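You operate a simulated robot arm through the tools that you are given. There is no shell and no other tool. Be economical: measure what you need, move in short steps, check, and stop when the job is done.

You are at the controls of a simulated robot arm. One attempt, no reset.

TASK
Wet the blue cloth, lay it over the fitting on the turntable and give the turntable a quarter turn.
Fine: wet it in the steel box; shut the lid, then black knob to SIDE.

It is judged by the outcome, as a careful person would: the job done as asked, and still so three seconds after it is handed in. It fails if anything else is knocked over, pushed out of place, dropped, spilled or broken. A push-on lid holds only when it is set on centred and level and pressed home; a screw cap is set on level and turned clockwise until tight. Flat cloth is picked up by pressing the open fingertips on it (5 to 10 N) and closing them slowly along it; thin cloth reads only 2 to 8 mm in the jaws.

THE ROBOT
A 7-joint arm with a two-finger parallel gripper, fixed in place. Base frame: the origin is at the foot of the arm, x ahead of it, y to its left, z up. Lengths are in mm, angles in degrees, forces in N, time in s.
With the tool pointing down near the work surface it reaches from about 340 to 760 mm from the base axis. Its first joint turns from -115.0 to 115.0 degrees. Payload 3.91 kg.
The tool frame sits at the grasp point between the pads (the TCP): z along the fingers, y along the line on which they close. The tips reach 30 mm beyond it. The gripper opens to 110 mm. The fingers are 20 mm wide and 10 mm thick; the gripper's body (48 by 112 mm) begins 55 mm behind the TCP.
Orientation is that of the tool frame in the base frame, as a unit quaternion [x, y, z, w]. With the fingers straight down and closing along the base's y, the tool's x points along the base's -x, its y along +y and its z along -z.

THE INTERFACE
- The arm moves only by the tool nudge_tool. Its argument "motion" is a list of rows, each a list of 3 entries, a list of its own where there are three numbers: the shift along the tool's x, y, z in cm, then the turn, a rotation vector about the tool's x, y, z in degrees, then the closure in counts, from 0 (fully open) to 255 (shut). In form: [[[tx, ty, tz], [ax, ay, az], claw], ...]. A call has 1 to 20 rows; each row is the pose to reach, as a shift and turn from the pose commanded when the call began, along the tool's axes at that moment. A row lasts 0.2 s, in which the tool goes at most 50 mm and 8.6 degrees; a call with a longer step from one row to the next is refused whole, and so is a gripper value outside its range. Where a pose cannot be reached the arm comes as near as it can. A force on the tool above 40 N (or 10 N above the force at the start of the call, whichever is more), or a blocked arm, ends the call early, and 0.2 s more pass. The fingers move at their own pace (about 108 mm/s each) and stop on an object; they squeeze with about 32 N. The grip force told is the motor's: it shows also when the fingers shut on nothing. Time passes only in rows, and 0.2 s behind the last, so rows that repeat a pose let the fingers close. It gives the time, the measured TCP pose, the force on the tool (base axes), the opening and the grip force at its end, in the units of the frame above (readings bear some noise), with the torque about the TCP (base axes, N m) and any sound that the robot's microphone picked up.
- Cameras (640 x 400 px; columns grow to the right, rows downward): "scene" is fixed at [399.9, 499.7, 1621.3]; the picture's right is [-0.99, 0.14, 0.00], its down [0.13, 0.96, -0.26] and it looks along [-0.04, -0.26, -0.97] (base axes); focal length 370 px, centre (320, 200). "wrist" rides on the gripper at [72, 17, -103] in the tool frame; the picture's right is [-0.23, 0.97, 0.00], its down [-0.76, -0.18, -0.62] and it looks along [-0.61, -0.14, 0.78] (tool axes); focal length 222 px, centre (320, 200). There is no depth. A picture from a camera that has moved, and an enlarged one, comes with that camera's place and axes in the base frame and with its lens.
- capture(camera): a new picture of that camera. No time passes.
- move_column(by): slides the trunk up (or, below 0, down) by that many mm; the arm rides with it, the base frame stays. It gives what a move gives, with no picture.
- zoom(camera, box): a new picture of the part [left, top, right, bottom] of that camera's present view, enlarged. No time passes.
- finish_job(): hands the job in; it is judged then, once.

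Go step by step. Nothing tells you positions but the pictures and the camera data: compare them with the known pose of the tool, close in by small moves and look again before you grip or let go. The budget is 120 turns and 84 pictures, counting those below and the enlarged ones. Unless the task says otherwise, let go and move clear before handing in, and close with one line.

The tools are called after "Emit:" by a JSON object that holds its "fn" and its "kwargs". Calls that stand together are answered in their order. nudge_tool: Moves the arm, as the interface text tells. Its arguments: {"type":"object","properties":{"motion":{"type":"array","items":{"type":"array"}}},"required":["motion"]} The other tools are called the same way: move_column (by) slides the trunk up or down; capture (camera) takes a picture; zoom (camera, box) takes an enlarged picture of a part of a camera's view; finish_job () hands the job in.

At the start:

```text
clock: 0.0
tool_pos: [226.6, 412.8, 1205.8]
tcp_rot: [0.0, 1.0, -0.001, 0.0]
force: [0.2, 0.8, -0.1]
torque: [-0.02, 0.04, 0.05]
grip_width: 109.9
finger_force: 0.1
trunk travel left (down, up): [-775.0, 215.0]
```

scene: 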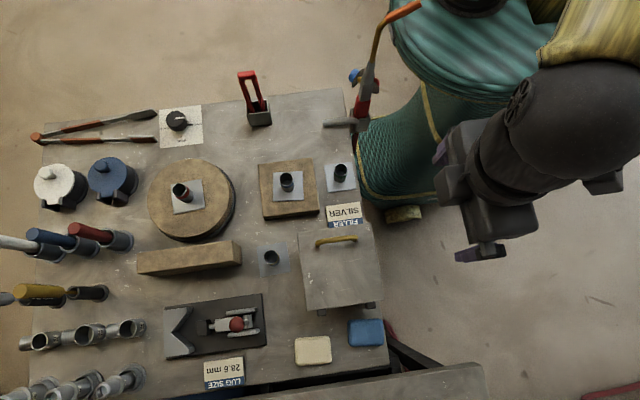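
wrist: 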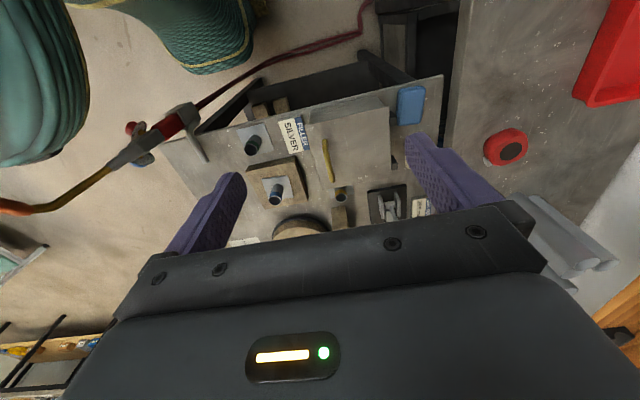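

I see a bench with a turntable (round wood), a steel box with a lid (yellow handle), a blue cloth and a white one, and a black knob on a plate. I'll look closer first.

Emit:
{"fn": "zoom", "kwargs": {"camera": "scene", "box": [280, 200, 400, 380]}}

Emit:
{"fn": "zoom", "kwargs": {"camera": "scene", "box": [130, 90, 260, 250]}}

Emit:
{"fn": "zoom", "kwargs": {"camera": "scene", "box": [240, 60, 400, 240]}}

```text
2.22 times, centred on (340, 290) of scene
camera zoom: at [399.9, 499.7, 1621.3], right [-0.99, 0.14, 0.0], down [0.13, 0.96, -0.26], along [-0.04, -0.26, -0.97], focal length 822 px, centre (276, 0)
```

zoom: 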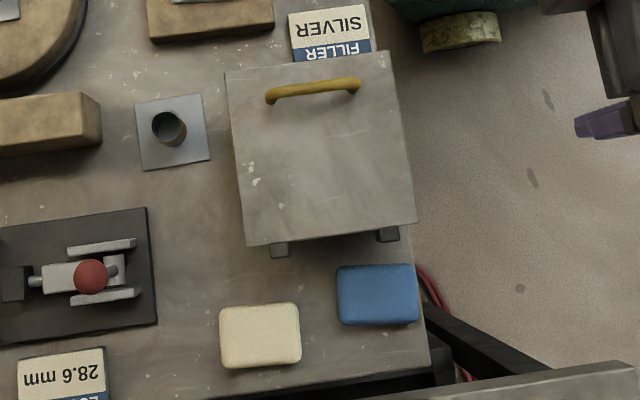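

```text
2.50 times, centred on (195, 170) of scene
camera zoom: at [399.9, 499.7, 1621.3], right [-0.99, 0.14, 0.0], down [0.13, 0.96, -0.26], along [-0.04, -0.26, -0.97], focal length 925 px, centre (632, 275)
```

zoom: 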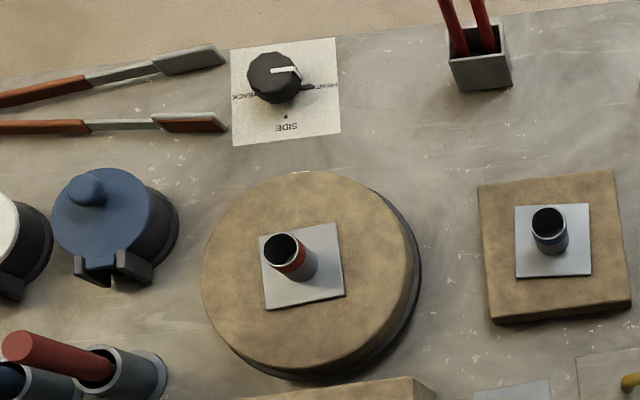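

```text
2.22 times, centred on (320, 150) of scene
camera zoom: at [399.9, 499.7, 1621.3], right [-0.99, 0.14, 0.0], down [0.13, 0.96, -0.26], along [-0.04, -0.26, -0.97], focal length 822 px, centre (320, 311)
```

zoom: 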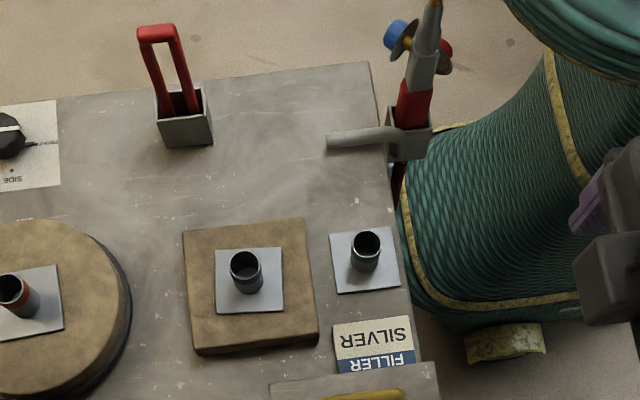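

The bench top looks to be near z≈850, with the blue cloth near (317, 572). The lid handle is near (353, 402), the fitting near (640, 259) and the knob near (655, 79), whose pointer seems to be on FRONT. I'll lower the trunk partway and look with the wrist camera.

Emit:
{"fn": "move_column", "kwargs": {"by": -120}}

Emit:
{"fn": "capture", "kwargs": {"camera": "wrist"}}

Emit:
{"fn": "capture", "kwargs": {"camera": "scene"}}

```text
clock: 1.5
tool_pos: [225.6, 412.5, 1086.8]
tcp_rot: [0.0, 1.0, -0.001, 0.0]
force: [0.5, -0.1, 0.3]
torque: [-0.01, -0.02, 0.0]
grip_width: 110.1
finger_force: 0.0
trunk travel left (down, up): [-655.0, 335.0]
```

```text
78 pictures are left
camera wrist: at [152.3, 430.1, 1190.0], right [0.23, 0.97, 0.0], down [0.76, -0.18, 0.62], along [0.61, -0.14, -0.78], focal length 222 px, centre (320, 200)
```

wrist: 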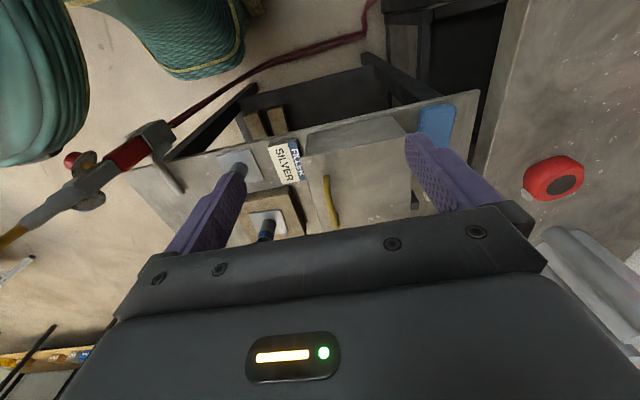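

```text
77 pictures are left
```

scene: 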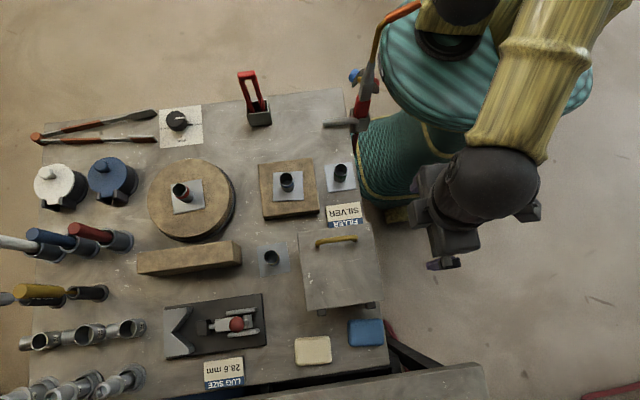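

The bench top comes out at z≈850, and the lid handle bar at about (352.6, 400, 945), running along x. I'll move above the handle and look.

Emit:
{"fn": "nudge_tool", "kwargs": {"motion": [[[-4, -0.4, 0], [0, 0, 0], 0], [[-8, -0.8, 0.5], [0, 0, 0], 0], [[-12.7, -1.25, 2], [0, 0, 0], 0], [[-12.7, -1.25, 4], [0, 0, 0], 0], [[-12.7, -1.25, 5], [0, 0, 0], 0], [[-12.7, -1.25, 5], [0, 0, 0], 0]]}}

Emit:
{"fn": "capture", "kwargs": {"camera": "wrist"}}

Emit:
{"fn": "capture", "kwargs": {"camera": "scene"}}

```text
clock: 2.9
tool_pos: [352.8, 400.7, 1036.1]
tcp_rot: [-0.001, 1.0, 0.001, 0.0]
force: [0.1, 0.1, 0.1]
torque: [0.02, 0.02, -0.03]
grip_width: 110.3
finger_force: 0.2
trunk travel left (down, up): [-655.0, 335.0]
```

```text
76 pictures are left
camera wrist: at [279.6, 417.2, 1140.2], right [0.23, 0.97, 0.0], down [0.76, -0.18, 0.62], along [0.61, -0.14, -0.78], focal length 222 px, centre (320, 200)
```

wrist: 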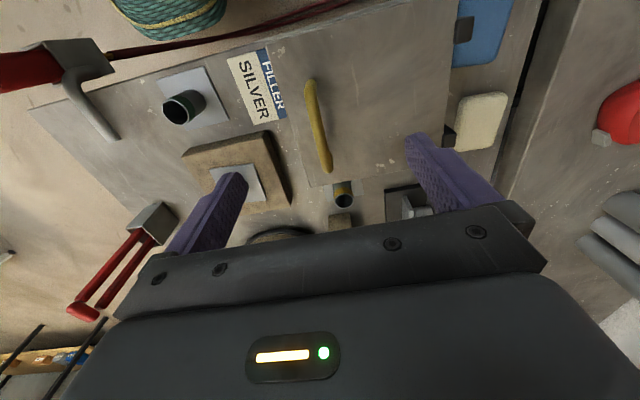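

```text
75 pictures are left
```

scene: 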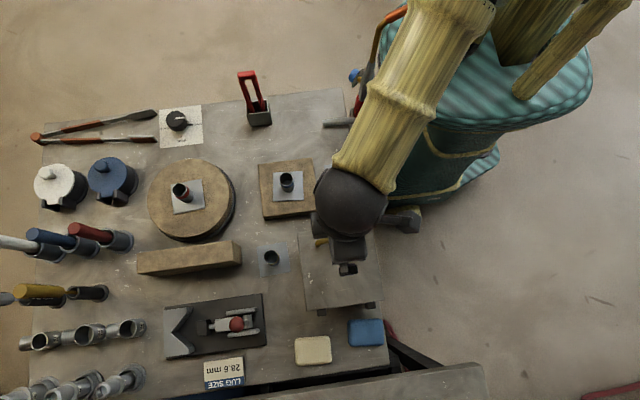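

The picture agrees with the handle at (351, 399.5), and the lid top is near z≈930. I'll half-close the fingers and come down astride the bar.

Emit:
{"fn": "nudge_tool", "kwargs": {"motion": [[[0.1, -0.1, 2.5], [0, 0, 0], 165], [[0.1, -0.1, 4.5], [0, 0, 0], 165], [[0.1, -0.1, 6], [0, 0, 0], 165], [[0.1, -0.1, 6.6], [0, 0, 0], 165], [[0.1, -0.1, 6.6], [0, 0, 0], 165]]}}

Emit:
{"fn": "capture", "kwargs": {"camera": "wrist"}}

```text
clock: 4.1
tool_pos: [351.2, 398.7, 970.1]
tcp_rot: [0.0, 1.0, 0.0, 0.001]
force: [0.6, 0.6, -0.8]
torque: [0.0, 0.01, 0.02]
grip_width: 38.9
finger_force: 0.2
trunk travel left (down, up): [-655.0, 335.0]
```

```text
74 pictures are left
camera wrist: at [278.4, 416.6, 1074.0], right [0.23, 0.97, 0.0], down [0.76, -0.18, 0.62], along [0.61, -0.14, -0.78], focal length 222 px, centre (320, 200)
```

wrist: 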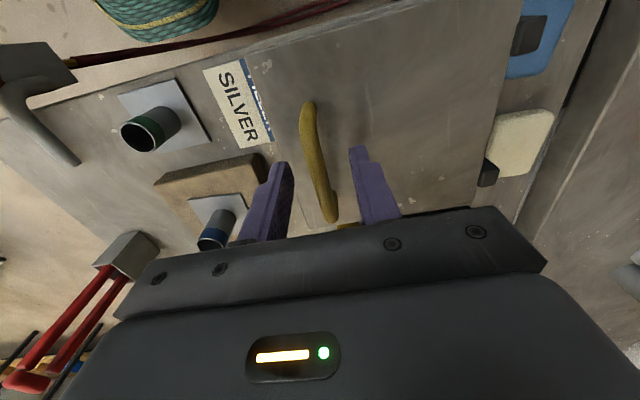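

The fingers straddle the bar. I'll ease down until the tips nearly touch the lid.

Emit:
{"fn": "nudge_tool", "kwargs": {"motion": [[[0, 0.05, 0.3], [0, 0, 0], 165], [[0, 0.05, 0.6], [0, 0, 0], 165], [[0, 0.05, 0.8], [0, 0, 0], 165]]}}

```text
clock: 4.9
tool_pos: [351.5, 400.2, 962.3]
tcp_rot: [0.0, 1.0, 0.0, 0.001]
force: [-0.7, -0.2, -0.3]
torque: [0.03, -0.04, 0.01]
grip_width: 38.6
finger_force: 0.1
trunk travel left (down, up): [-655.0, 335.0]
```

Emit:
{"fn": "nudge_tool", "kwargs": {"motion": [[[0, 0, 0.2], [0, 0, 0], 165], [[0, 0, 0.4], [0, 0, 0], 165], [[0, 0, 0.5], [0, 0, 0], 165]]}}

Emit:
{"fn": "zoom", "kwargs": {"camera": "wrist", "box": [220, 60, 440, 240]}}

```text
clock: 5.7
tool_pos: [352.2, 399.8, 957.8]
tcp_rot: [0.0, 1.0, 0.0, 0.001]
force: [0.0, -0.1, 0.2]
torque: [-0.02, -0.02, 0.02]
grip_width: 38.9
finger_force: 0.0
trunk travel left (down, up): [-655.0, 335.0]
```

```text
2.22 times, centred on (330, 150) of wrist
camera zoom: at [278.3, 417.2, 1061.0], right [0.23, 0.97, 0.0], down [0.76, -0.18, 0.62], along [0.61, -0.14, -0.78], focal length 494 px, centre (298, 311)
```

zoom: 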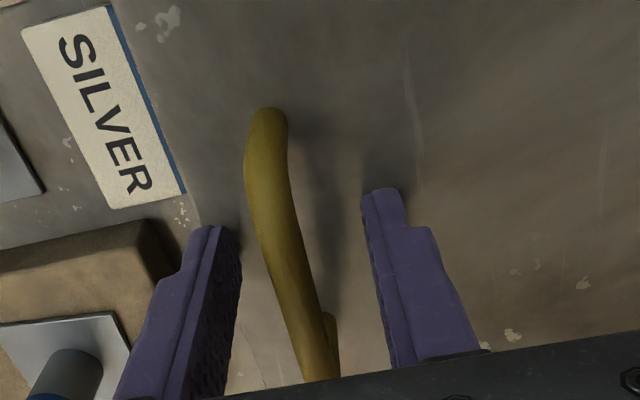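

There's no contact yet and the bar sits between the pads, so I'll close on it.

Emit:
{"fn": "nudge_tool", "kwargs": {"motion": [[[0, 0, 0], [0, 0, 0], 200], [[0, 0, 0], [0, 0, 0], 230], [[0, 0, 0], [0, 0, 0], 255], [[0, 0, 0], [0, 0, 0], 255]]}}

Emit:
{"fn": "zoom", "kwargs": {"camera": "wrist", "box": [220, 60, 440, 240]}}

```text
clock: 6.7
tool_pos: [353.2, 400.3, 957.5]
tcp_rot: [-0.001, 1.0, 0.0, 0.0]
force: [0.2, -1.2, -1.6]
torque: [0.03, -0.01, 0.05]
grip_width: 9.7
finger_force: 44.7
trunk travel left (down, up): [-655.0, 335.0]
```

```text
2.22 times, centred on (330, 150) of wrist
camera zoom: at [278.3, 417.1, 1061.1], right [0.23, 0.97, 0.0], down [0.76, -0.18, 0.62], along [0.61, -0.14, -0.78], focal length 494 px, centre (298, 311)
```

zoom: 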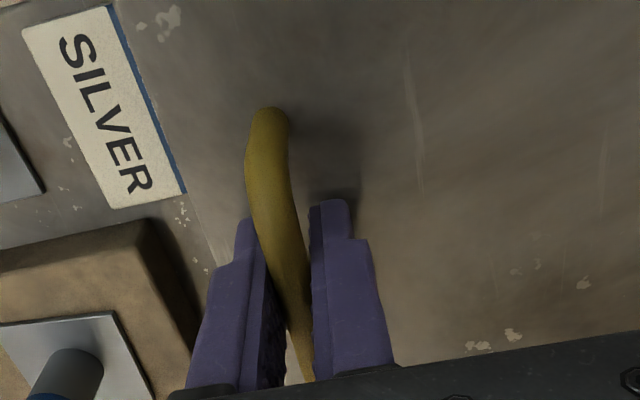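

I have the bar at 9.7 mm. I'll swing the lid up 20° about the hinge, taking the hinge as y≈520, z≈922.

Emit:
{"fn": "nudge_tool", "kwargs": {"motion": [[[0, 0.27, -0.83], [4, 0, 0], 255], [[0, 0.6, -1.64], [8, 0, 0], 255], [[0, 0.99, -2.42], [12, 0, 0], 255], [[0, 1.43, -3.17], [16, 0, 0], 255], [[0, 1.92, -3.89], [20, 0, 0], 255]]}}

Emit:
{"fn": "capture", "kwargs": {"camera": "wrist"}}

Emit:
{"fn": "capture", "kwargs": {"camera": "scene"}}

```text
clock: 7.9
tool_pos: [350.9, 417.9, 997.5]
tcp_rot: [0.001, 0.985, -0.173, 0.001]
force: [-1.6, -5.6, 3.0]
torque: [-0.03, 0.23, -0.06]
grip_width: 9.6
finger_force: 45.3
trunk travel left (down, up): [-655.0, 335.0]
```

```text
71 pictures are left
camera wrist: at [278.4, 470.0, 1088.4], right [0.23, 0.91, -0.33], down [0.76, 0.05, 0.65], along [0.61, -0.4, -0.69], focal length 222 px, centre (320, 200)
```

wrist: 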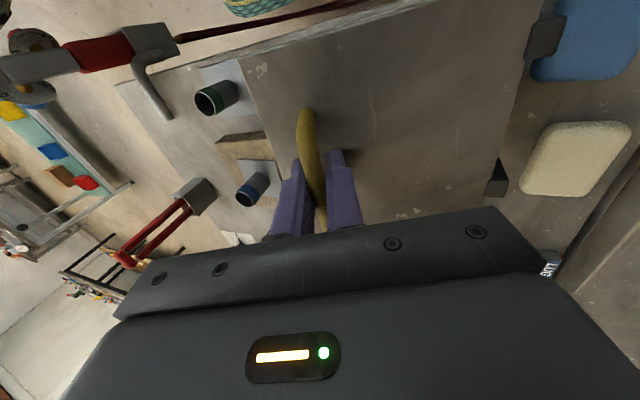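

```text
70 pictures are left
```

scene: 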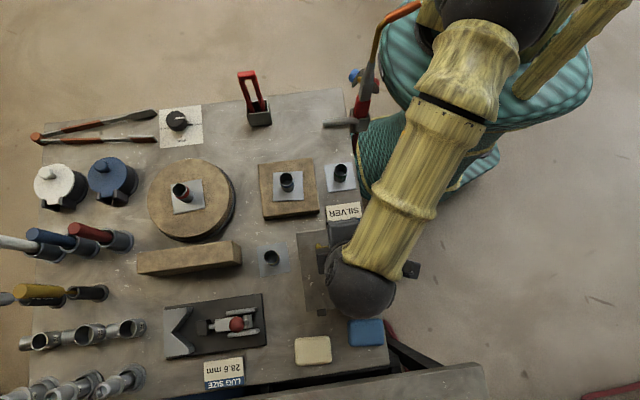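

The swing works with small forces. I'll carry on the same arc by another 38°.

Emit:
{"fn": "nudge_tool", "kwargs": {"motion": [[[0, 0.52, -1.44], [7, 0, 0], 255], [[0, 1.21, -2.8], [14, 0, 0], 255], [[0, 1.92, -3.89], [20, 0, 0], 255], [[0, 2.75, -4.91], [26, 0, 0], 255], [[0, 3.68, -5.83], [32, 0, 0], 255], [[0, 4.7, -6.65], [38, 0, 0], 255]]}}

Emit:
{"fn": "capture", "kwargs": {"camera": "wrist"}}

Emit:
{"fn": "capture", "kwargs": {"camera": "scene"}}

```text
clock: 9.1
tool_pos: [348.3, 447.4, 1026.5]
tcp_rot: [0.005, 0.918, -0.396, 0.011]
force: [9.4, -0.5, 0.3]
torque: [-0.03, -0.04, 1.23]
grip_width: 9.7
finger_force: 45.3
out of reach, approached as far as the arm can: row 4, 5, 6
trunk travel left (down, up): [-655.0, 335.0]
stopped in row 6: the force on the tool passed its limit at 82 N (the readings are from after the stop); the commanded pose is now the measured one
```

```text
69 pictures are left
camera wrist: at [273.8, 534.6, 1084.4], right [0.24, 0.67, -0.7], down [0.75, 0.33, 0.58], along [0.62, -0.67, -0.42], focal length 222 px, centre (320, 200)
```

wrist: 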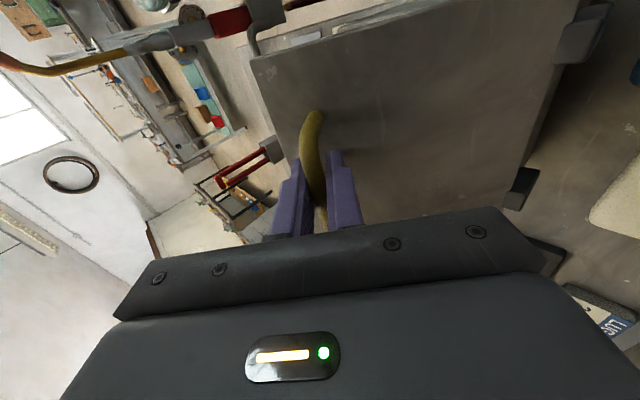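

```text
68 pictures are left
```

scene: 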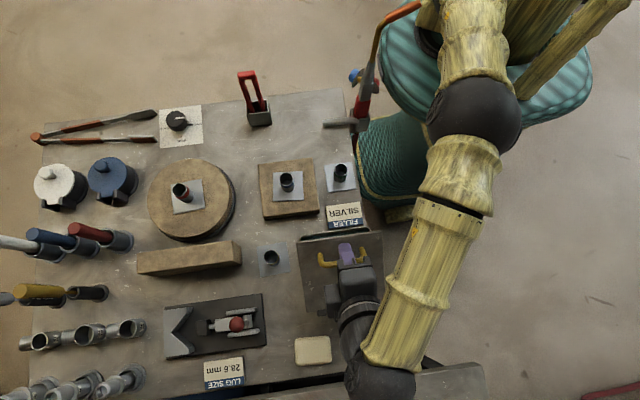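

The gripper tilt tops out near 46°, with the lid at about 39° by a circle fit (hinge at y≈524, z≈926). I'll carry on the arc while easing the tilt back, so the bar pivots in the pads.

Emit:
{"fn": "nudge_tool", "kwargs": {"motion": [[[-0.1, 0.08, -1.15], [-1.6, 0, 0], 255], [[-0.2, 0.2, -2.44], [-4.6, 0, 0], 255], [[-0.2, 0.45, -3.71], [-8.6, 0, 0], 255], [[-0.2, 0.81, -4.9], [-13.6, 0, 0], 255]]}}

Emit:
{"fn": "capture", "kwargs": {"camera": "wrist"}}

```text
clock: 10.1
tool_pos: [347.7, 489.9, 1047.0]
tcp_rot: [0.001, 0.956, -0.293, 0.007]
force: [6.3, 2.5, -16.0]
torque: [-0.16, -0.35, 0.24]
grip_width: 9.4
finger_force: 45.0
trunk travel left (down, up): [-655.0, 335.0]
stopped in row 4: the force on the tool passed its limit at 43 N (the readings are from after the stop); the commanded pose is now the measured one
```

```text
67 pictures are left
camera wrist: at [273.5, 560.9, 1123.0], right [0.23, 0.81, -0.54], down [0.75, 0.2, 0.63], along [0.62, -0.55, -0.56], focal length 222 px, centre (320, 200)
```

wrist: 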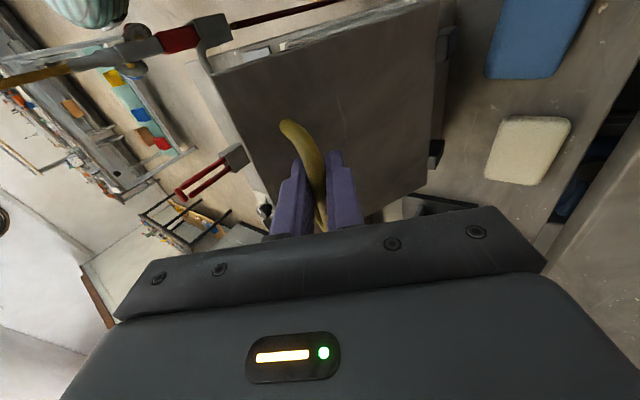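

The lid is at about 61° and still held. I'll continue past vertical with further tilt release.

Emit:
{"fn": "nudge_tool", "kwargs": {"motion": [[[-0.1, 0.83, -0.85], [-4, 0, 0], 255], [[-0.1, 1.62, -1.72], [-8, 0, 0], 255], [[-0.1, 2.5, -2.47], [-12, 0, 0], 255], [[-0.1, 3.44, -3.12], [-16, 0, 0], 255]]}}

Emit:
{"fn": "capture", "kwargs": {"camera": "wrist"}}

Emit:
{"fn": "capture", "kwargs": {"camera": "scene"}}

```text
clock: 11.1
tool_pos: [348.1, 536.2, 1053.5]
tcp_rot: [0.001, 0.988, -0.157, 0.007]
force: [0.0, -4.3, -31.0]
torque: [0.0, -0.53, -0.77]
grip_width: 9.8
finger_force: 44.9
trunk travel left (down, up): [-655.0, 335.0]
```

```text
66 pictures are left
camera wrist: at [273.5, 583.8, 1146.8], right [0.23, 0.93, -0.3], down [0.75, 0.02, 0.66], along [0.62, -0.38, -0.69], focal length 222 px, centre (320, 200)
```

wrist: 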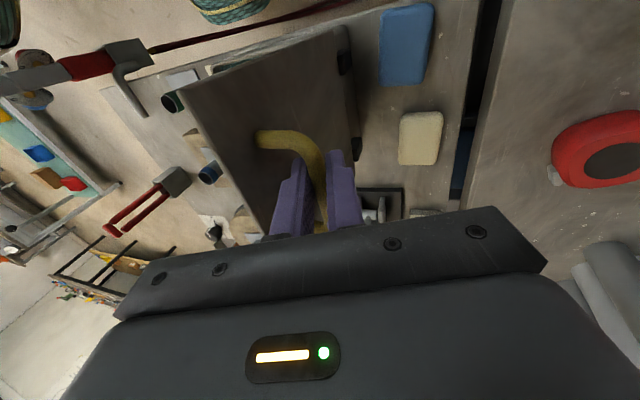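

```text
65 pictures are left
```

scene: 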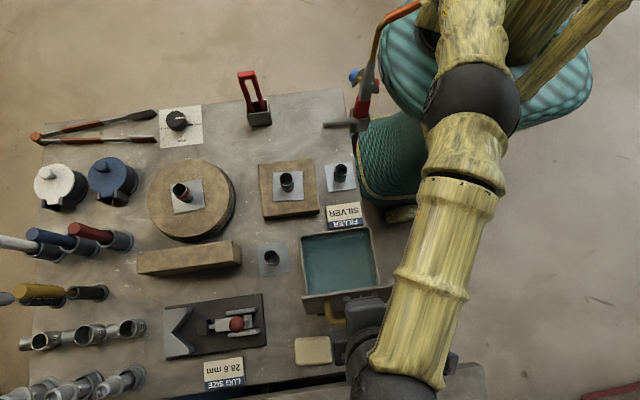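

The lid is about upright and the water is visible. The tool is pulling up a bit hard, so I'll lower slightly and ease the lid a little past vertical.

Emit:
{"fn": "nudge_tool", "kwargs": {"motion": [[[0, 0.09, 0.29], [0, 0, 0], 255], [[0, 0.6, 0.15], [-1.5, 0, 0], 255], [[0, 1.13, -0.05], [-3, 0, 0], 255], [[0, 1.7, -0.1], [-4.5, 0, 0], 255], [[0, 2.26, -0.16], [-6, 0, 0], 255]]}}

Emit:
{"fn": "capture", "kwargs": {"camera": "wrist"}}

```text
clock: 12.3
tool_pos: [347.3, 557.0, 1051.7]
tcp_rot: [0.001, 0.995, -0.103, 0.009]
force: [-1.2, -5.1, -17.2]
torque: [-0.04, -0.88, -0.72]
grip_width: 9.8
finger_force: 44.6
trunk travel left (down, up): [-655.0, 335.0]
```

```text
64 pictures are left
camera wrist: at [273.0, 594.6, 1148.8], right [0.23, 0.95, -0.2], down [0.75, -0.05, 0.66], along [0.62, -0.3, -0.73], focal length 222 px, centre (320, 200)
```

wrist: 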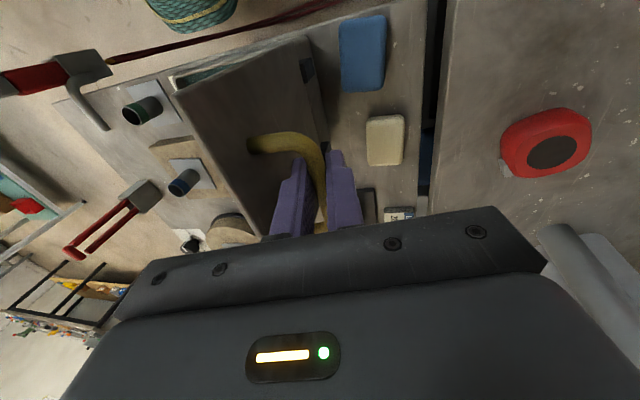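

The lid is a bit past vertical. I'll ease it further to find its stop.

Emit:
{"fn": "nudge_tool", "kwargs": {"motion": [[[0, 0.55, 0.25], [-1, 0, 0], 255], [[0, 1.0, 0.3], [-2, 0, 0], 255], [[0, 1.5, 0.4], [-3, 0, 0], 255]]}}

Emit:
{"fn": "zoom", "kwargs": {"camera": "scene", "box": [270, 200, 430, 380]}}

```text
clock: 13.1
tool_pos: [347.7, 570.3, 1047.2]
tcp_rot: [0.002, 0.997, -0.074, 0.01]
force: [6.0, 3.0, 9.2]
torque: [-0.12, -0.62, -0.76]
grip_width: 9.6
finger_force: 45.0
trunk travel left (down, up): [-655.0, 335.0]
```

```text
2.22 times, centred on (350, 290) of scene
camera zoom: at [399.9, 499.7, 1621.3], right [-0.99, 0.14, 0.0], down [0.13, 0.96, -0.26], along [-0.04, -0.26, -0.97], focal length 822 px, centre (253, 0)
```

zoom: 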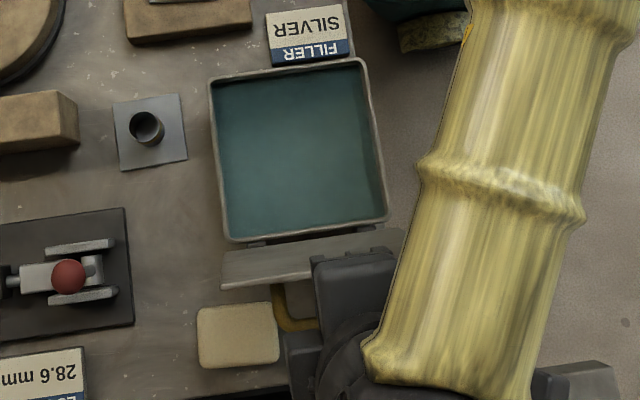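

The lid is leaning back at about 105°. I'll open just a few millimetres, with the fingers still around the bar, to see whether it stays.

Emit:
{"fn": "nudge_tool", "kwargs": {"motion": [[[0, 0, 0], [0, 0, 0], 215], [[0, 0, 0], [0, 0, 0], 205], [[0, 0, 0], [0, 0, 0], 205], [[0, 0, 0], [0, 0, 0], 205]]}}

Emit:
{"fn": "zoom", "kwargs": {"camera": "scene", "box": [270, 200, 430, 380]}}

Emit:
{"fn": "zoom", "kwargs": {"camera": "wrist", "box": [160, 20, 480, 240]}}

```text
clock: 14.1
tool_pos: [347.3, 571.5, 1045.4]
tcp_rot: [0.001, 0.997, -0.076, 0.008]
force: [0.0, 0.7, 0.4]
torque: [0.01, 0.01, 0.05]
grip_width: 21.9
finger_force: 0.4
trunk travel left (down, up): [-655.0, 335.0]
```

```text
2.22 times, centred on (350, 290) of scene
camera zoom: at [399.9, 499.7, 1621.3], right [-0.99, 0.14, 0.0], down [0.13, 0.96, -0.26], along [-0.04, -0.26, -0.97], focal length 822 px, centre (253, 0)
```

zoom: 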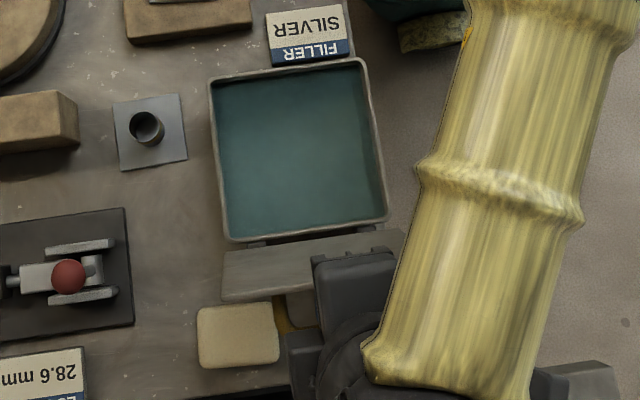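

```text
1.82 times, centred on (320, 130) of wrist
camera zoom: at [272.0, 602.6, 1143.9], right [0.23, 0.96, -0.14], down [0.75, -0.08, 0.66], along [0.62, -0.26, -0.74], focal length 404 px, centre (320, 327)
```

zoom: 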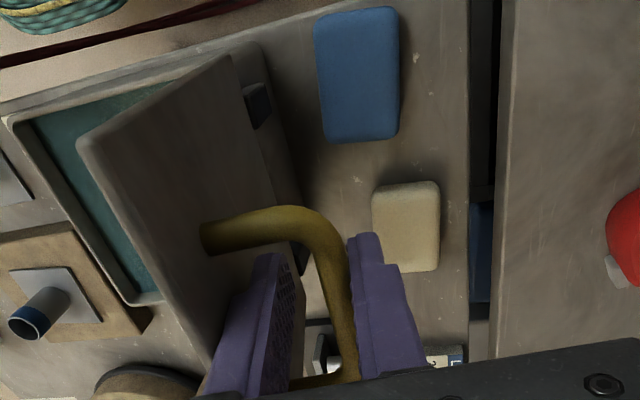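

The lid leaned a little more and rests near the outer finger or its stop. I'll give it another centimetre to tell which.

Emit:
{"fn": "nudge_tool", "kwargs": {"motion": [[[0, 0.4, 0], [0, 0, 0], 205], [[0, 0.8, 0], [0, 0, 0], 205], [[0, 0.8, 0], [0, 0, 0], 205]]}}

Emit:
{"fn": "zoom", "kwargs": {"camera": "wrist", "box": [160, 20, 480, 240]}}

```text
clock: 14.9
tool_pos: [347.5, 577.2, 1043.1]
tcp_rot: [0.001, 0.997, -0.077, 0.009]
force: [-0.4, -0.1, -0.4]
torque: [0.01, 0.0, 0.03]
grip_width: 21.6
finger_force: 0.1
trunk travel left (down, up): [-655.0, 335.0]
```

```text
1.82 times, centred on (320, 130) of wrist
camera zoom: at [271.9, 610.1, 1142.6], right [0.23, 0.96, -0.14], down [0.75, -0.08, 0.66], along [0.62, -0.26, -0.74], focal length 404 px, centre (320, 327)
```

zoom: 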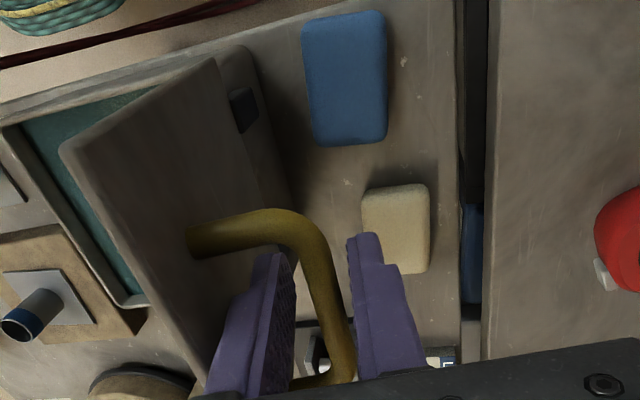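

The bar stays put while the finger moves on, so the lid rests at its stop, slightly past vertical. I'll back out along the fingers.

Emit:
{"fn": "nudge_tool", "kwargs": {"motion": [[[0, -0.3, 0], [0, 0, 0], 205], [[0, -0.3, -1.5], [0, 0, 0], 205], [[0, -0.2, -3], [0, 0, 0], 200], [[0, 0, -5.5], [0, 0, 0], 200], [[0, 1.5, -9], [0, 0, 0], 200], [[0, 3, -12], [0, 0, 0], 200]]}}

Emit:
{"fn": "capture", "kwargs": {"camera": "scene"}}

Emit:
{"fn": "capture", "kwargs": {"camera": "wrist"}}

```text
clock: 16.3
tool_pos: [328.7, 569.9, 1119.3]
tcp_rot: [0.001, 0.997, -0.077, 0.009]
force: [-0.6, -0.2, -0.7]
torque: [0.01, 0.01, -0.01]
grip_width: 24.2
finger_force: 0.0
out of reach, approached as far as the arm can: row 4, 5, 6
trunk travel left (down, up): [-655.0, 335.0]
```

```text
59 pictures are left
```

scene: 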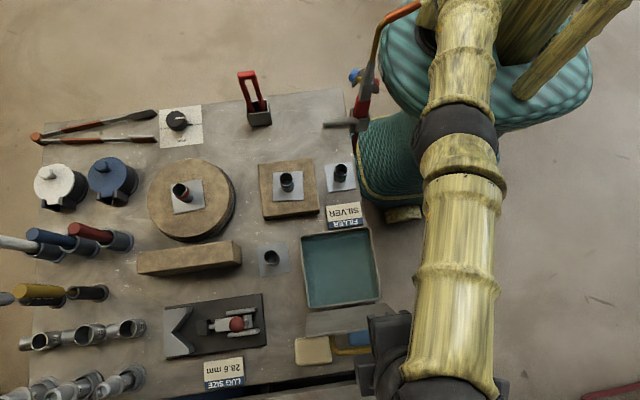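

```text
58 pictures are left
camera wrist: at [253.0, 602.4, 1218.0], right [0.23, 0.96, -0.14], down [0.75, -0.08, 0.66], along [0.62, -0.26, -0.74], focal length 222 px, centre (320, 200)
```

wrist: 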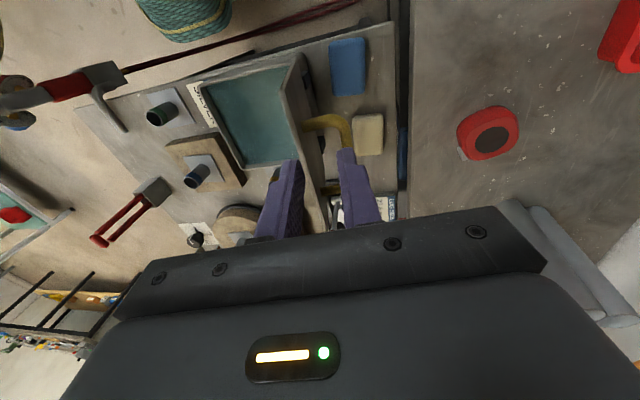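

The lid stays open and the cloth is near (314, 573) beside it. The arm is near its reach limit up here, so I'll come down a little on the far side of the lid while turning the tool a quarter, so the fingers close along x with the camera away from the lid.

Emit:
{"fn": "nudge_tool", "kwargs": {"motion": [[[0.5, 0.8, 0], [0, 0, 8], 150], [[1, 1.6, 1], [0, 0, 16], 150], [[1, 2.4, 2], [0, 0, 24], 150], [[1, 2.4, 2.5], [0, 0, 32], 150], [[1, 2.4, 2.5], [0, 0, 40], 150], [[1, 2.4, 2.5], [0, 0, 48], 150], [[1, 2.4, 2.5], [0, 0, 56], 150], [[1, 2.4, 2.5], [0, 0, 64], 150], [[1, 2.4, 2.5], [0, 0, 72], 150], [[1, 2.4, 2.5], [0, 0, 80], 150], [[1, 2.4, 2.5], [0, 0, 85], 150], [[1, 2.4, 2.5], [0, 0, 90], 150]]}}

Emit:
{"fn": "capture", "kwargs": {"camera": "wrist"}}

Emit:
{"fn": "capture", "kwargs": {"camera": "scene"}}

```text
clock: 17.5
tool_pos: [320.4, 583.3, 1096.6]
tcp_rot: [0.308, 0.948, -0.066, 0.037]
force: [4.1, -6.0, 13.6]
torque: [-0.6, 0.15, 0.2]
grip_width: 47.3
finger_force: 2.1
out of reach, approached as far as the arm can: row 1, 2, 3, 4, 5
trunk travel left (down, up): [-655.0, 335.0]
stopped in row 5: the force on the tool passed its limit at 46 N (the readings are from after the stop); the commanded pose is now the measured one
```

```text
57 pictures are left
camera wrist: at [268.4, 654.1, 1190.0], right [0.76, 0.65, -0.08], down [0.49, -0.49, 0.72], along [0.43, -0.58, -0.69], focal length 222 px, centre (320, 200)
```

wrist: 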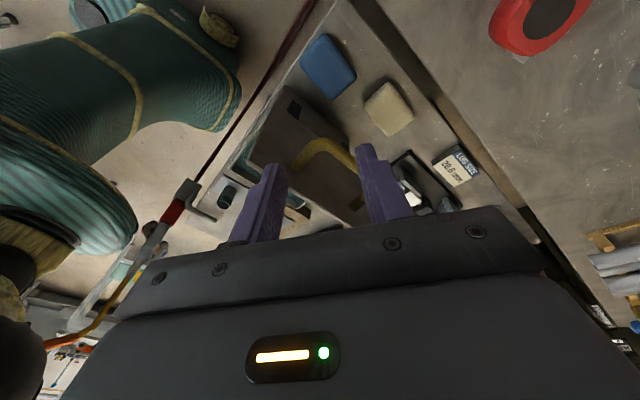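

```text
56 pictures are left
```

scene: 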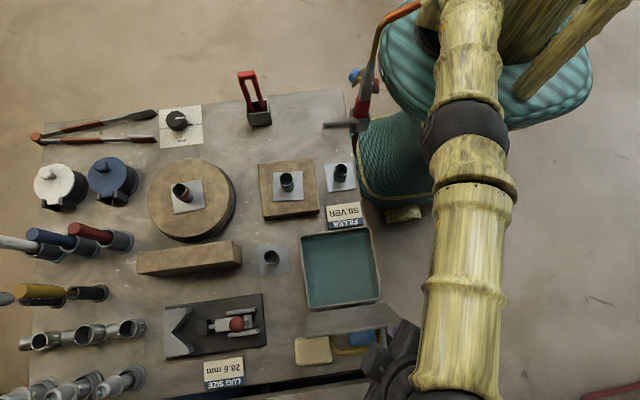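

A fingertip touched the lid edge while turning. I'll lift straight up with the trunk to clear it and gain reach.

Emit:
{"fn": "move_column", "kwargs": {"by": 110}}

Emit:
{"fn": "capture", "kwargs": {"camera": "scene"}}

```text
clock: 18.9
tool_pos: [319.3, 585.7, 1204.8]
tcp_rot: [0.308, 0.948, -0.069, 0.035]
force: [-0.2, 0.5, 0.1]
torque: [0.02, 0.04, 0.01]
grip_width: 45.0
finger_force: 0.0
trunk travel left (down, up): [-765.0, 225.0]
```

```text
55 pictures are left
```

scene: 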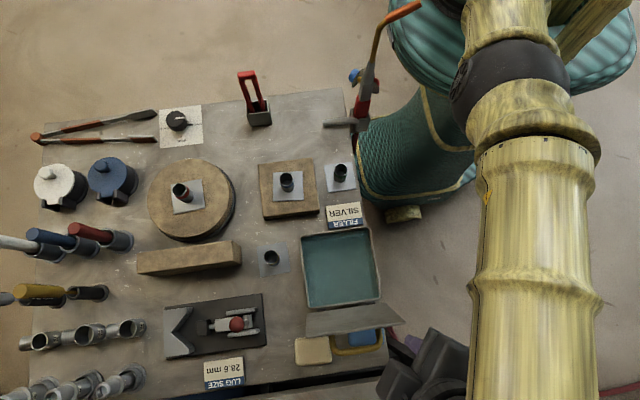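

The lid is undisturbed. Now I'll finish the quarter turn high above it.

Emit:
{"fn": "nudge_tool", "kwargs": {"motion": [[[0, 0, 2], [0, 0, 8], 150], [[0, 0, 4], [0, 0, 16], 150], [[0, 0, 4], [0, 0, 24], 150], [[0, 0, 4], [0, 0, 32], 150], [[0, 0, 4], [0, 0, 40], 150], [[0, 0, 4], [0, 0, 48], 150], [[0, 0, 4], [0, 0, 54], 150]]}}

Emit:
{"fn": "capture", "kwargs": {"camera": "wrist"}}

```text
clock: 20.5
tool_pos: [321.2, 579.3, 1164.4]
tcp_rot: [0.705, 0.705, -0.044, 0.062]
force: [-0.7, 0.0, 0.1]
torque: [0.03, 0.02, 0.01]
grip_width: 45.2
finger_force: 0.1
trunk travel left (down, up): [-765.0, 225.0]
```

```text
54 pictures are left
camera wrist: at [334.1, 666.7, 1257.0], right [0.97, -0.22, 0.06], down [-0.2, -0.66, 0.73], along [-0.12, -0.72, -0.69], focal length 222 px, centre (320, 200)
```

wrist: 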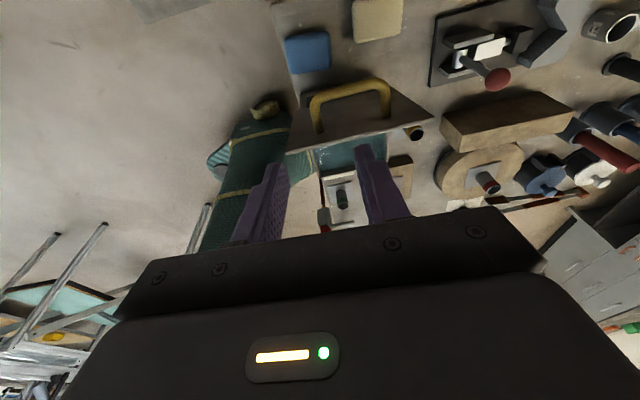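

The handle bar hangs near y≈577, z≈1040 above the cloth, so I'll approach the cloth from the +y side with the tool tilted about 20°.

Emit:
{"fn": "nudge_tool", "kwargs": {"motion": [[[1.8, -0.2, 1.1], [0, -3, 0], 150], [[3.6, -0.4, 2.9], [0, -5, 0], 150], [[5.1, -0.5, 5.2], [0, -7, 0], 150], [[6.5, -0.5, 7.5], [0, -9, 0], 150], [[7.2, -0.5, 10.4], [0, -11, 0], 150], [[7.2, -0.5, 13.5], [0, -12, 0], 150]]}}

Emit:
{"fn": "capture", "kwargs": {"camera": "wrist"}}

Emit:
{"fn": "capture", "kwargs": {"camera": "scene"}}

```text
clock: 21.8
tool_pos: [305.1, 592.2, 1067.4]
tcp_rot: [0.698, 0.698, -0.1, 0.127]
force: [-2.4, 0.9, 15.2]
torque: [-0.16, -0.27, -0.05]
grip_width: 44.1
finger_force: 0.0
out of reach, approached as far as the arm can: row 1, 2, 3, 4, 5, 6
trunk travel left (down, up): [-765.0, 225.0]
stopped in row 6: the force on the tool passed its limit at 120 N (the readings are from after the stop); the commanded pose is now the measured one
```

```text
53 pictures are left
camera wrist: at [316.3, 694.0, 1144.2], right [0.97, -0.21, 0.11], down [-0.21, -0.53, 0.83], along [-0.12, -0.82, -0.55], focal length 222 px, centre (320, 200)
```

wrist: 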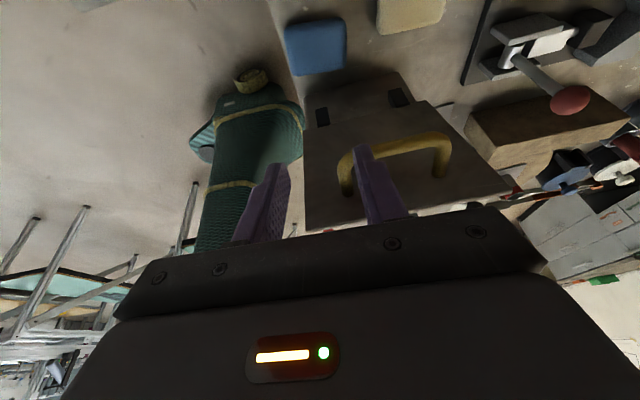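

```text
52 pictures are left
```

scene: 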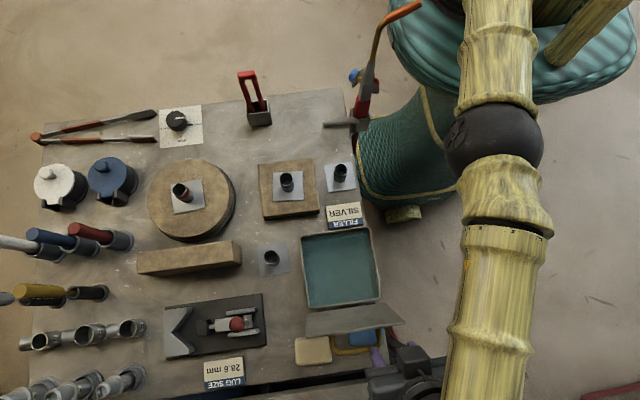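

The tilt toward +y runs into the arm's reach and a finger came onto the handle bar, though nothing moved. I'll lift off with the trunk, then approach the cloth from the −x side of the lid instead, with the tool leaning toward −x, which is well within reach.

Emit:
{"fn": "move_column", "kwargs": {"by": 70}}

Emit:
{"fn": "nudge_tool", "kwargs": {"motion": [[[-0.5, -4, -0.5], [0, 4, 0], 150], [[-1, -8, -0.5], [0, 8, 0], 150], [[-1.5, -11, -0.5], [0, 12, 0], 150], [[-1.5, -12, -0.5], [0, 16, 0], 150], [[-1.5, -12, -0.5], [0, 18.5, 0], 150]]}}

```text
clock: 22.9
tool_pos: [304.0, 592.7, 1134.9]
tcp_rot: [0.698, 0.697, -0.103, 0.128]
force: [0.2, -0.3, -0.2]
torque: [-0.01, -0.02, 0.02]
grip_width: 45.6
finger_force: 0.0
trunk travel left (down, up): [-835.0, 155.0]
```

```text
clock: 24.1
tool_pos: [183.8, 577.9, 1140.2]
tcp_rot: [0.704, 0.71, 0.012, 0.014]
force: [-0.5, 0.8, -0.2]
torque: [-0.01, -0.02, 0.0]
grip_width: 45.4
finger_force: 0.0
trunk travel left (down, up): [-835.0, 155.0]
```

Clear and vertical again. I'll turn the wrist back a quarter, then lower the trunk.

Emit:
{"fn": "nudge_tool", "kwargs": {"motion": [[[0, 0, 0], [0, 0, -8.5], 150], [[0, 0, 0], [0, 0, -17], 150], [[0, 0, 0], [0, 0, -25.5], 150], [[0, 0, 0], [0, 0, -34], 150], [[0, 0, 0], [0, 0, -42.5], 150], [[0, 0, 0], [0, 0, -51], 150], [[0, 0, 0], [0, 0, -59.5], 150], [[0, 0, 0], [0, 0, -68], 150], [[0, 0, 0], [0, 0, -76.5], 150], [[0, 0, 0], [0, 0, -85], 150], [[0, 0, 0], [0, 0, -90], 150]]}}

Emit:
{"fn": "move_column", "kwargs": {"by": -140}}

Emit:
{"fn": "nudge_tool", "kwargs": {"motion": [[[0, 0, 0], [0, -7, 0], 150], [[0, 0, 0], [0, -14, 0], 150], [[0, 0, 0], [0, -21, 0], 150], [[0, 0, 0], [0, -28, 0], 150]]}}

Emit:
{"fn": "capture", "kwargs": {"camera": "wrist"}}

Emit:
{"fn": "capture", "kwargs": {"camera": "scene"}}

```text
clock: 26.5
tool_pos: [182.8, 579.2, 1141.4]
tcp_rot: [-0.004, 1.0, -0.003, 0.017]
force: [-0.1, 0.8, 1.0]
torque: [0.0, -0.02, 0.04]
grip_width: 45.5
finger_force: 0.0
trunk travel left (down, up): [-835.0, 155.0]
```

```text
clock: 28.1
tool_pos: [183.0, 579.5, 1000.6]
tcp_rot: [-0.004, 1.0, -0.002, 0.019]
force: [0.2, 0.5, -0.1]
torque: [-0.01, 0.02, -0.01]
grip_width: 45.4
finger_force: 0.0
trunk travel left (down, up): [-695.0, 295.0]
```

```text
clock: 29.1
tool_pos: [182.7, 579.6, 1000.0]
tcp_rot: [-0.005, 0.966, -0.001, 0.26]
force: [-0.4, 0.3, -0.3]
torque: [-0.01, -0.01, -0.01]
grip_width: 45.2
finger_force: 0.0
trunk travel left (down, up): [-695.0, 295.0]
```

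```text
51 pictures are left
camera wrist: at [67.2, 595.5, 1054.2], right [0.19, 0.98, 0.11], down [0.35, -0.17, 0.92], along [0.92, -0.14, -0.37], focal length 222 px, centre (320, 200)
```

wrist: 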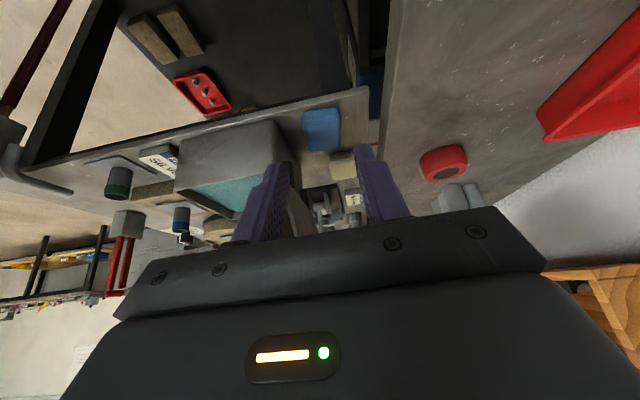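

```text
50 pictures are left
```

scene: 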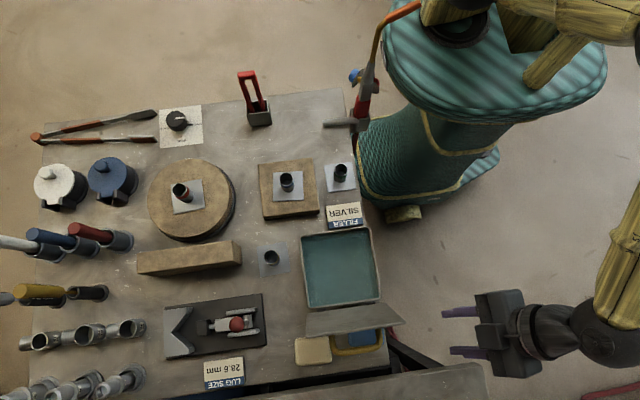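

From this side the cloth is fully accessible below the handle. I'll steepen the tilt to about 36°, bring the tips over the cloth's centre and look.

Emit:
{"fn": "nudge_tool", "kwargs": {"motion": [[[-1.6, -0.1, 3], [0, -2, 0], 181], [[-3.3, -0.3, 6], [0, -4, 0], 181], [[-5, -0.5, 9], [0, -6, 0], 181], [[-6.6, -0.6, 11.9], [0, -6, 0], 181], [[-6.6, -0.6, 11.9], [0, -6, 0], 181]]}}

Emit:
{"fn": "capture", "kwargs": {"camera": "wrist"}}

Emit:
{"fn": "zoom", "kwargs": {"camera": "scene", "box": [290, 260, 450, 400]}}

```text
clock: 30.3
tool_pos: [295.4, 574.4, 930.8]
tcp_rot: [-0.004, 0.951, -0.001, 0.309]
force: [-15.0, 1.3, 2.9]
torque: [-0.21, -0.82, -0.63]
grip_width: 32.1
finger_force: 0.0
trunk travel left (down, up): [-695.0, 295.0]
```

```text
49 pictures are left
camera wrist: at [175.1, 590.6, 971.9], right [0.18, 0.98, 0.13], down [0.25, -0.17, 0.95], along [0.95, -0.14, -0.27], focal length 222 px, centre (320, 200)
```

wrist: 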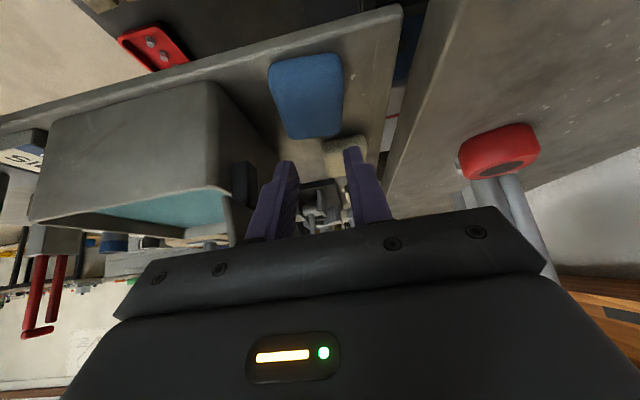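

```text
2.86 times, centred on (370, 330) of scene
camera zoom: at [399.9, 499.7, 1621.3], right [-0.99, 0.14, 0.0], down [0.13, 0.96, -0.26], along [-0.04, -0.26, -0.97], focal length 1057 px, centre (177, -171)
```

zoom: 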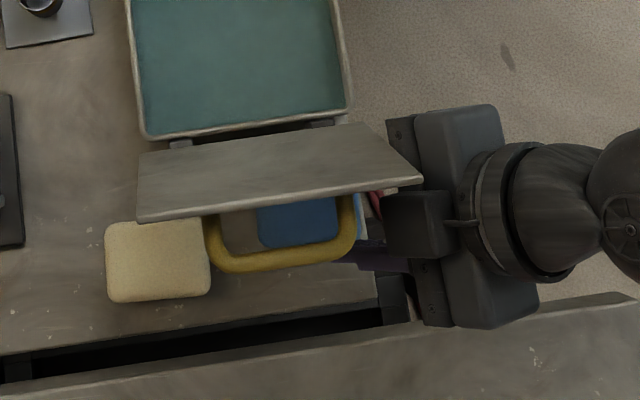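

The gripper body is brushing the side edge of the open lid. I'll back off along −x, tilt a bit more, and check that the contact clears.

Emit:
{"fn": "nudge_tool", "kwargs": {"motion": [[[1.2, 0.2, -0.85], [0, 0, 0], 181], [[1.2, 0.35, -0.85], [0, -3, 0], 181], [[1.2, 0.35, -0.85], [0, -6, 0], 181]]}}

Emit:
{"fn": "zoom", "kwargs": {"camera": "scene", "box": [290, 260, 450, 400]}}

Emit:
{"fn": "capture", "kwargs": {"camera": "wrist"}}

```text
clock: 31.1
tool_pos: [285.1, 578.0, 929.3]
tcp_rot: [-0.005, 0.933, -0.001, 0.359]
force: [1.3, 0.6, 0.9]
torque: [-0.01, -0.01, -0.04]
grip_width: 31.8
finger_force: 0.1
trunk travel left (down, up): [-695.0, 295.0]
```

```text
2.86 times, centred on (370, 330) of scene
camera zoom: at [399.9, 499.7, 1621.3], right [-0.99, 0.14, 0.0], down [0.13, 0.96, -0.26], along [-0.04, -0.26, -0.97], focal length 1057 px, centre (177, -171)
```

zoom: 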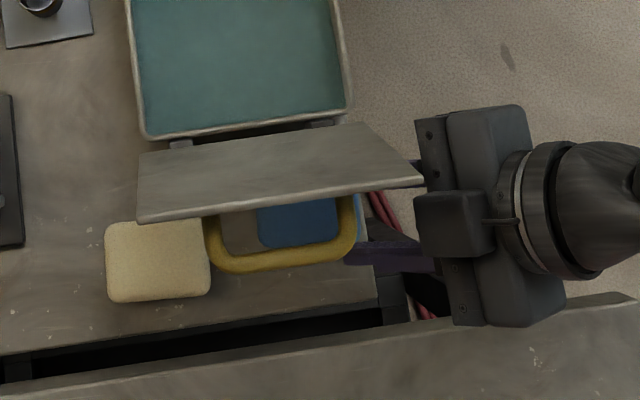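

```text
46 pictures are left
camera wrist: at [160.8, 593.3, 958.9], right [0.16, 0.98, 0.15], down [0.15, -0.17, 0.97], along [0.98, -0.14, -0.17], focal length 222 px, centre (320, 200)
```

wrist: 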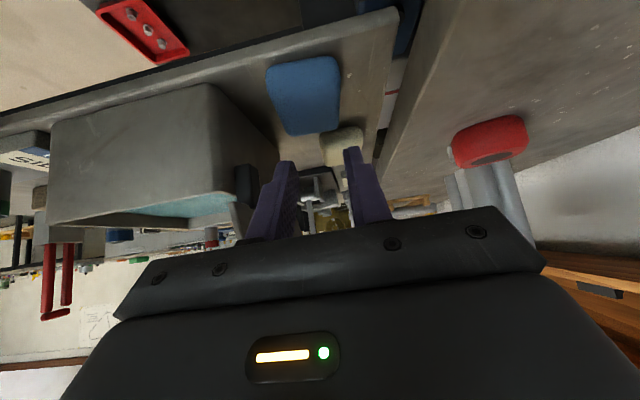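

Clear of the lid now. I'll lower vertically toward the cloth.

Emit:
{"fn": "nudge_tool", "kwargs": {"motion": [[[0.67, -0.2, 0.74], [0, 0, 0], 195], [[1.3, -0.5, 1.5], [0, 0, 0], 195], [[1.87, -0.5, 2.08], [0, 0, 0], 195], [[1.87, -0.5, 2.08], [0, 0, 0], 195]]}}

Emit:
{"fn": "capture", "kwargs": {"camera": "wrist"}}

```text
clock: 32.1
tool_pos: [287.0, 572.0, 902.5]
tcp_rot: [-0.005, 0.933, -0.001, 0.36]
force: [0.3, 0.2, -0.1]
torque: [-0.03, 0.02, 0.0]
grip_width: 26.0
finger_force: 0.0
trunk travel left (down, up): [-695.0, 295.0]
```

```text
45 pictures are left
camera wrist: at [161.3, 588.1, 931.0], right [0.16, 0.98, 0.15], down [0.15, -0.17, 0.97], along [0.98, -0.14, -0.17], focal length 222 px, centre (320, 200)
```

wrist: 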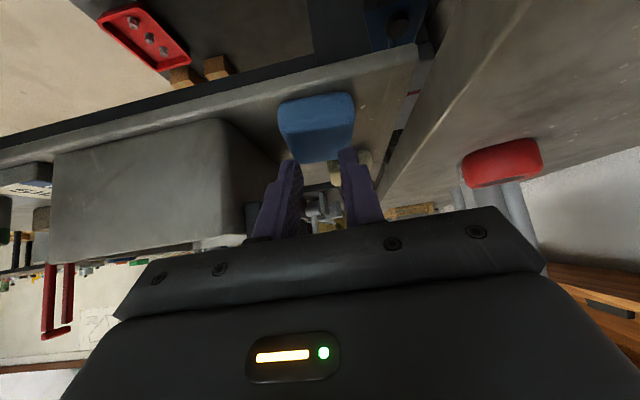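

The tips are just above the cloth. I'll step down in small increments, watching force.

Emit:
{"fn": "nudge_tool", "kwargs": {"motion": [[[0.2, 0, 0.22], [0, 0, 0], 195], [[0.4, 0, 0.45], [0, 0, 0], 195], [[0.53, 0, 0.6], [0, 0, 0], 195]]}}

```text
clock: 32.9
tool_pos: [285.9, 570.3, 894.3]
tcp_rot: [-0.002, 0.934, -0.002, 0.358]
force: [-0.2, -0.4, 0.1]
torque: [0.04, 0.01, -0.01]
grip_width: 26.1
finger_force: 0.1
trunk travel left (down, up): [-695.0, 295.0]
```

Emit:
{"fn": "nudge_tool", "kwargs": {"motion": [[[0.13, 0.05, 0.15], [0, 0, 0], 195], [[0.27, 0.1, 0.3], [0, 0, 0], 195]]}}

Emit:
{"fn": "zoom", "kwargs": {"camera": "wrist", "box": [220, 60, 440, 240]}}

```text
clock: 33.5
tool_pos: [285.4, 572.3, 892.0]
tcp_rot: [-0.003, 0.933, -0.001, 0.361]
force: [-1.0, -2.2, 13.1]
torque: [-0.05, -0.12, -0.09]
grip_width: 25.3
finger_force: 0.0
trunk travel left (down, up): [-695.0, 295.0]
```

```text
2.22 times, centred on (330, 150) of wrist
camera zoom: at [161.3, 588.6, 921.0], right [0.16, 0.98, 0.15], down [0.15, -0.17, 0.97], along [0.98, -0.14, -0.17], focal length 494 px, centre (298, 311)
```

zoom: 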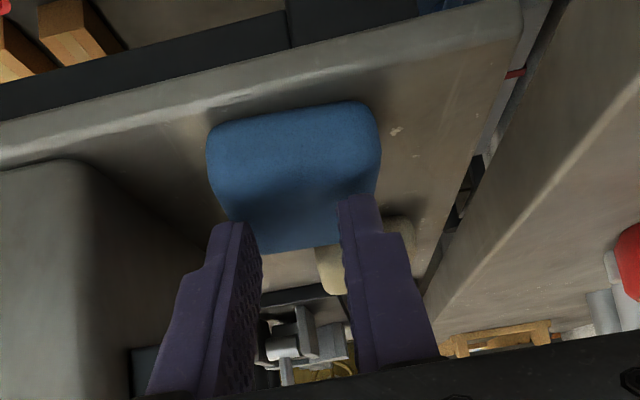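

Contact at 13 N with both tips on the cloth. I'll ease off slightly and close slowly.

Emit:
{"fn": "nudge_tool", "kwargs": {"motion": [[[-0.03, 0, -0.04], [0, 0, 0], 199], [[-0.03, 0, -0.04], [0, 0, 0], 205], [[-0.03, 0, -0.04], [0, 0, 0], 211], [[-0.03, 0, -0.04], [0, 0, 0], 217], [[-0.03, 0, -0.04], [0, 0, 0], 223], [[-0.03, 0, -0.04], [0, 0, 0], 229], [[-0.03, 0, -0.04], [0, 0, 0], 235], [[-0.03, 0, -0.04], [0, 0, 0], 241], [[-0.03, 0, -0.04], [0, 0, 0], 248], [[-0.03, 0, -0.04], [0, 0, 0], 255], [[-0.03, 0, -0.04], [0, 0, 0], 255]]}}

Emit:
{"fn": "zoom", "kwargs": {"camera": "wrist", "box": [220, 60, 440, 240]}}

```text
clock: 35.9
tool_pos: [284.7, 571.6, 892.2]
tcp_rot: [-0.003, 0.933, 0.0, 0.359]
force: [-4.2, 2.5, 25.2]
torque: [0.04, -0.2, 0.02]
grip_width: 0.0
finger_force: 32.0
trunk travel left (down, up): [-695.0, 295.0]
```

```text
2.22 times, centred on (330, 150) of wrist
camera zoom: at [160.1, 587.9, 920.8], right [0.16, 0.98, 0.15], down [0.15, -0.17, 0.97], along [0.98, -0.14, -0.17], focal length 494 px, centre (298, 311)
```

zoom: 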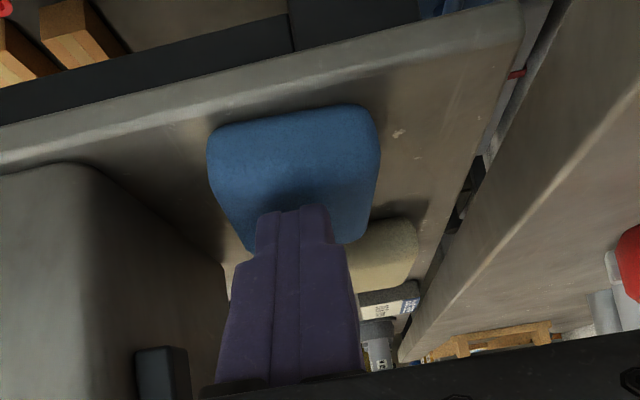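

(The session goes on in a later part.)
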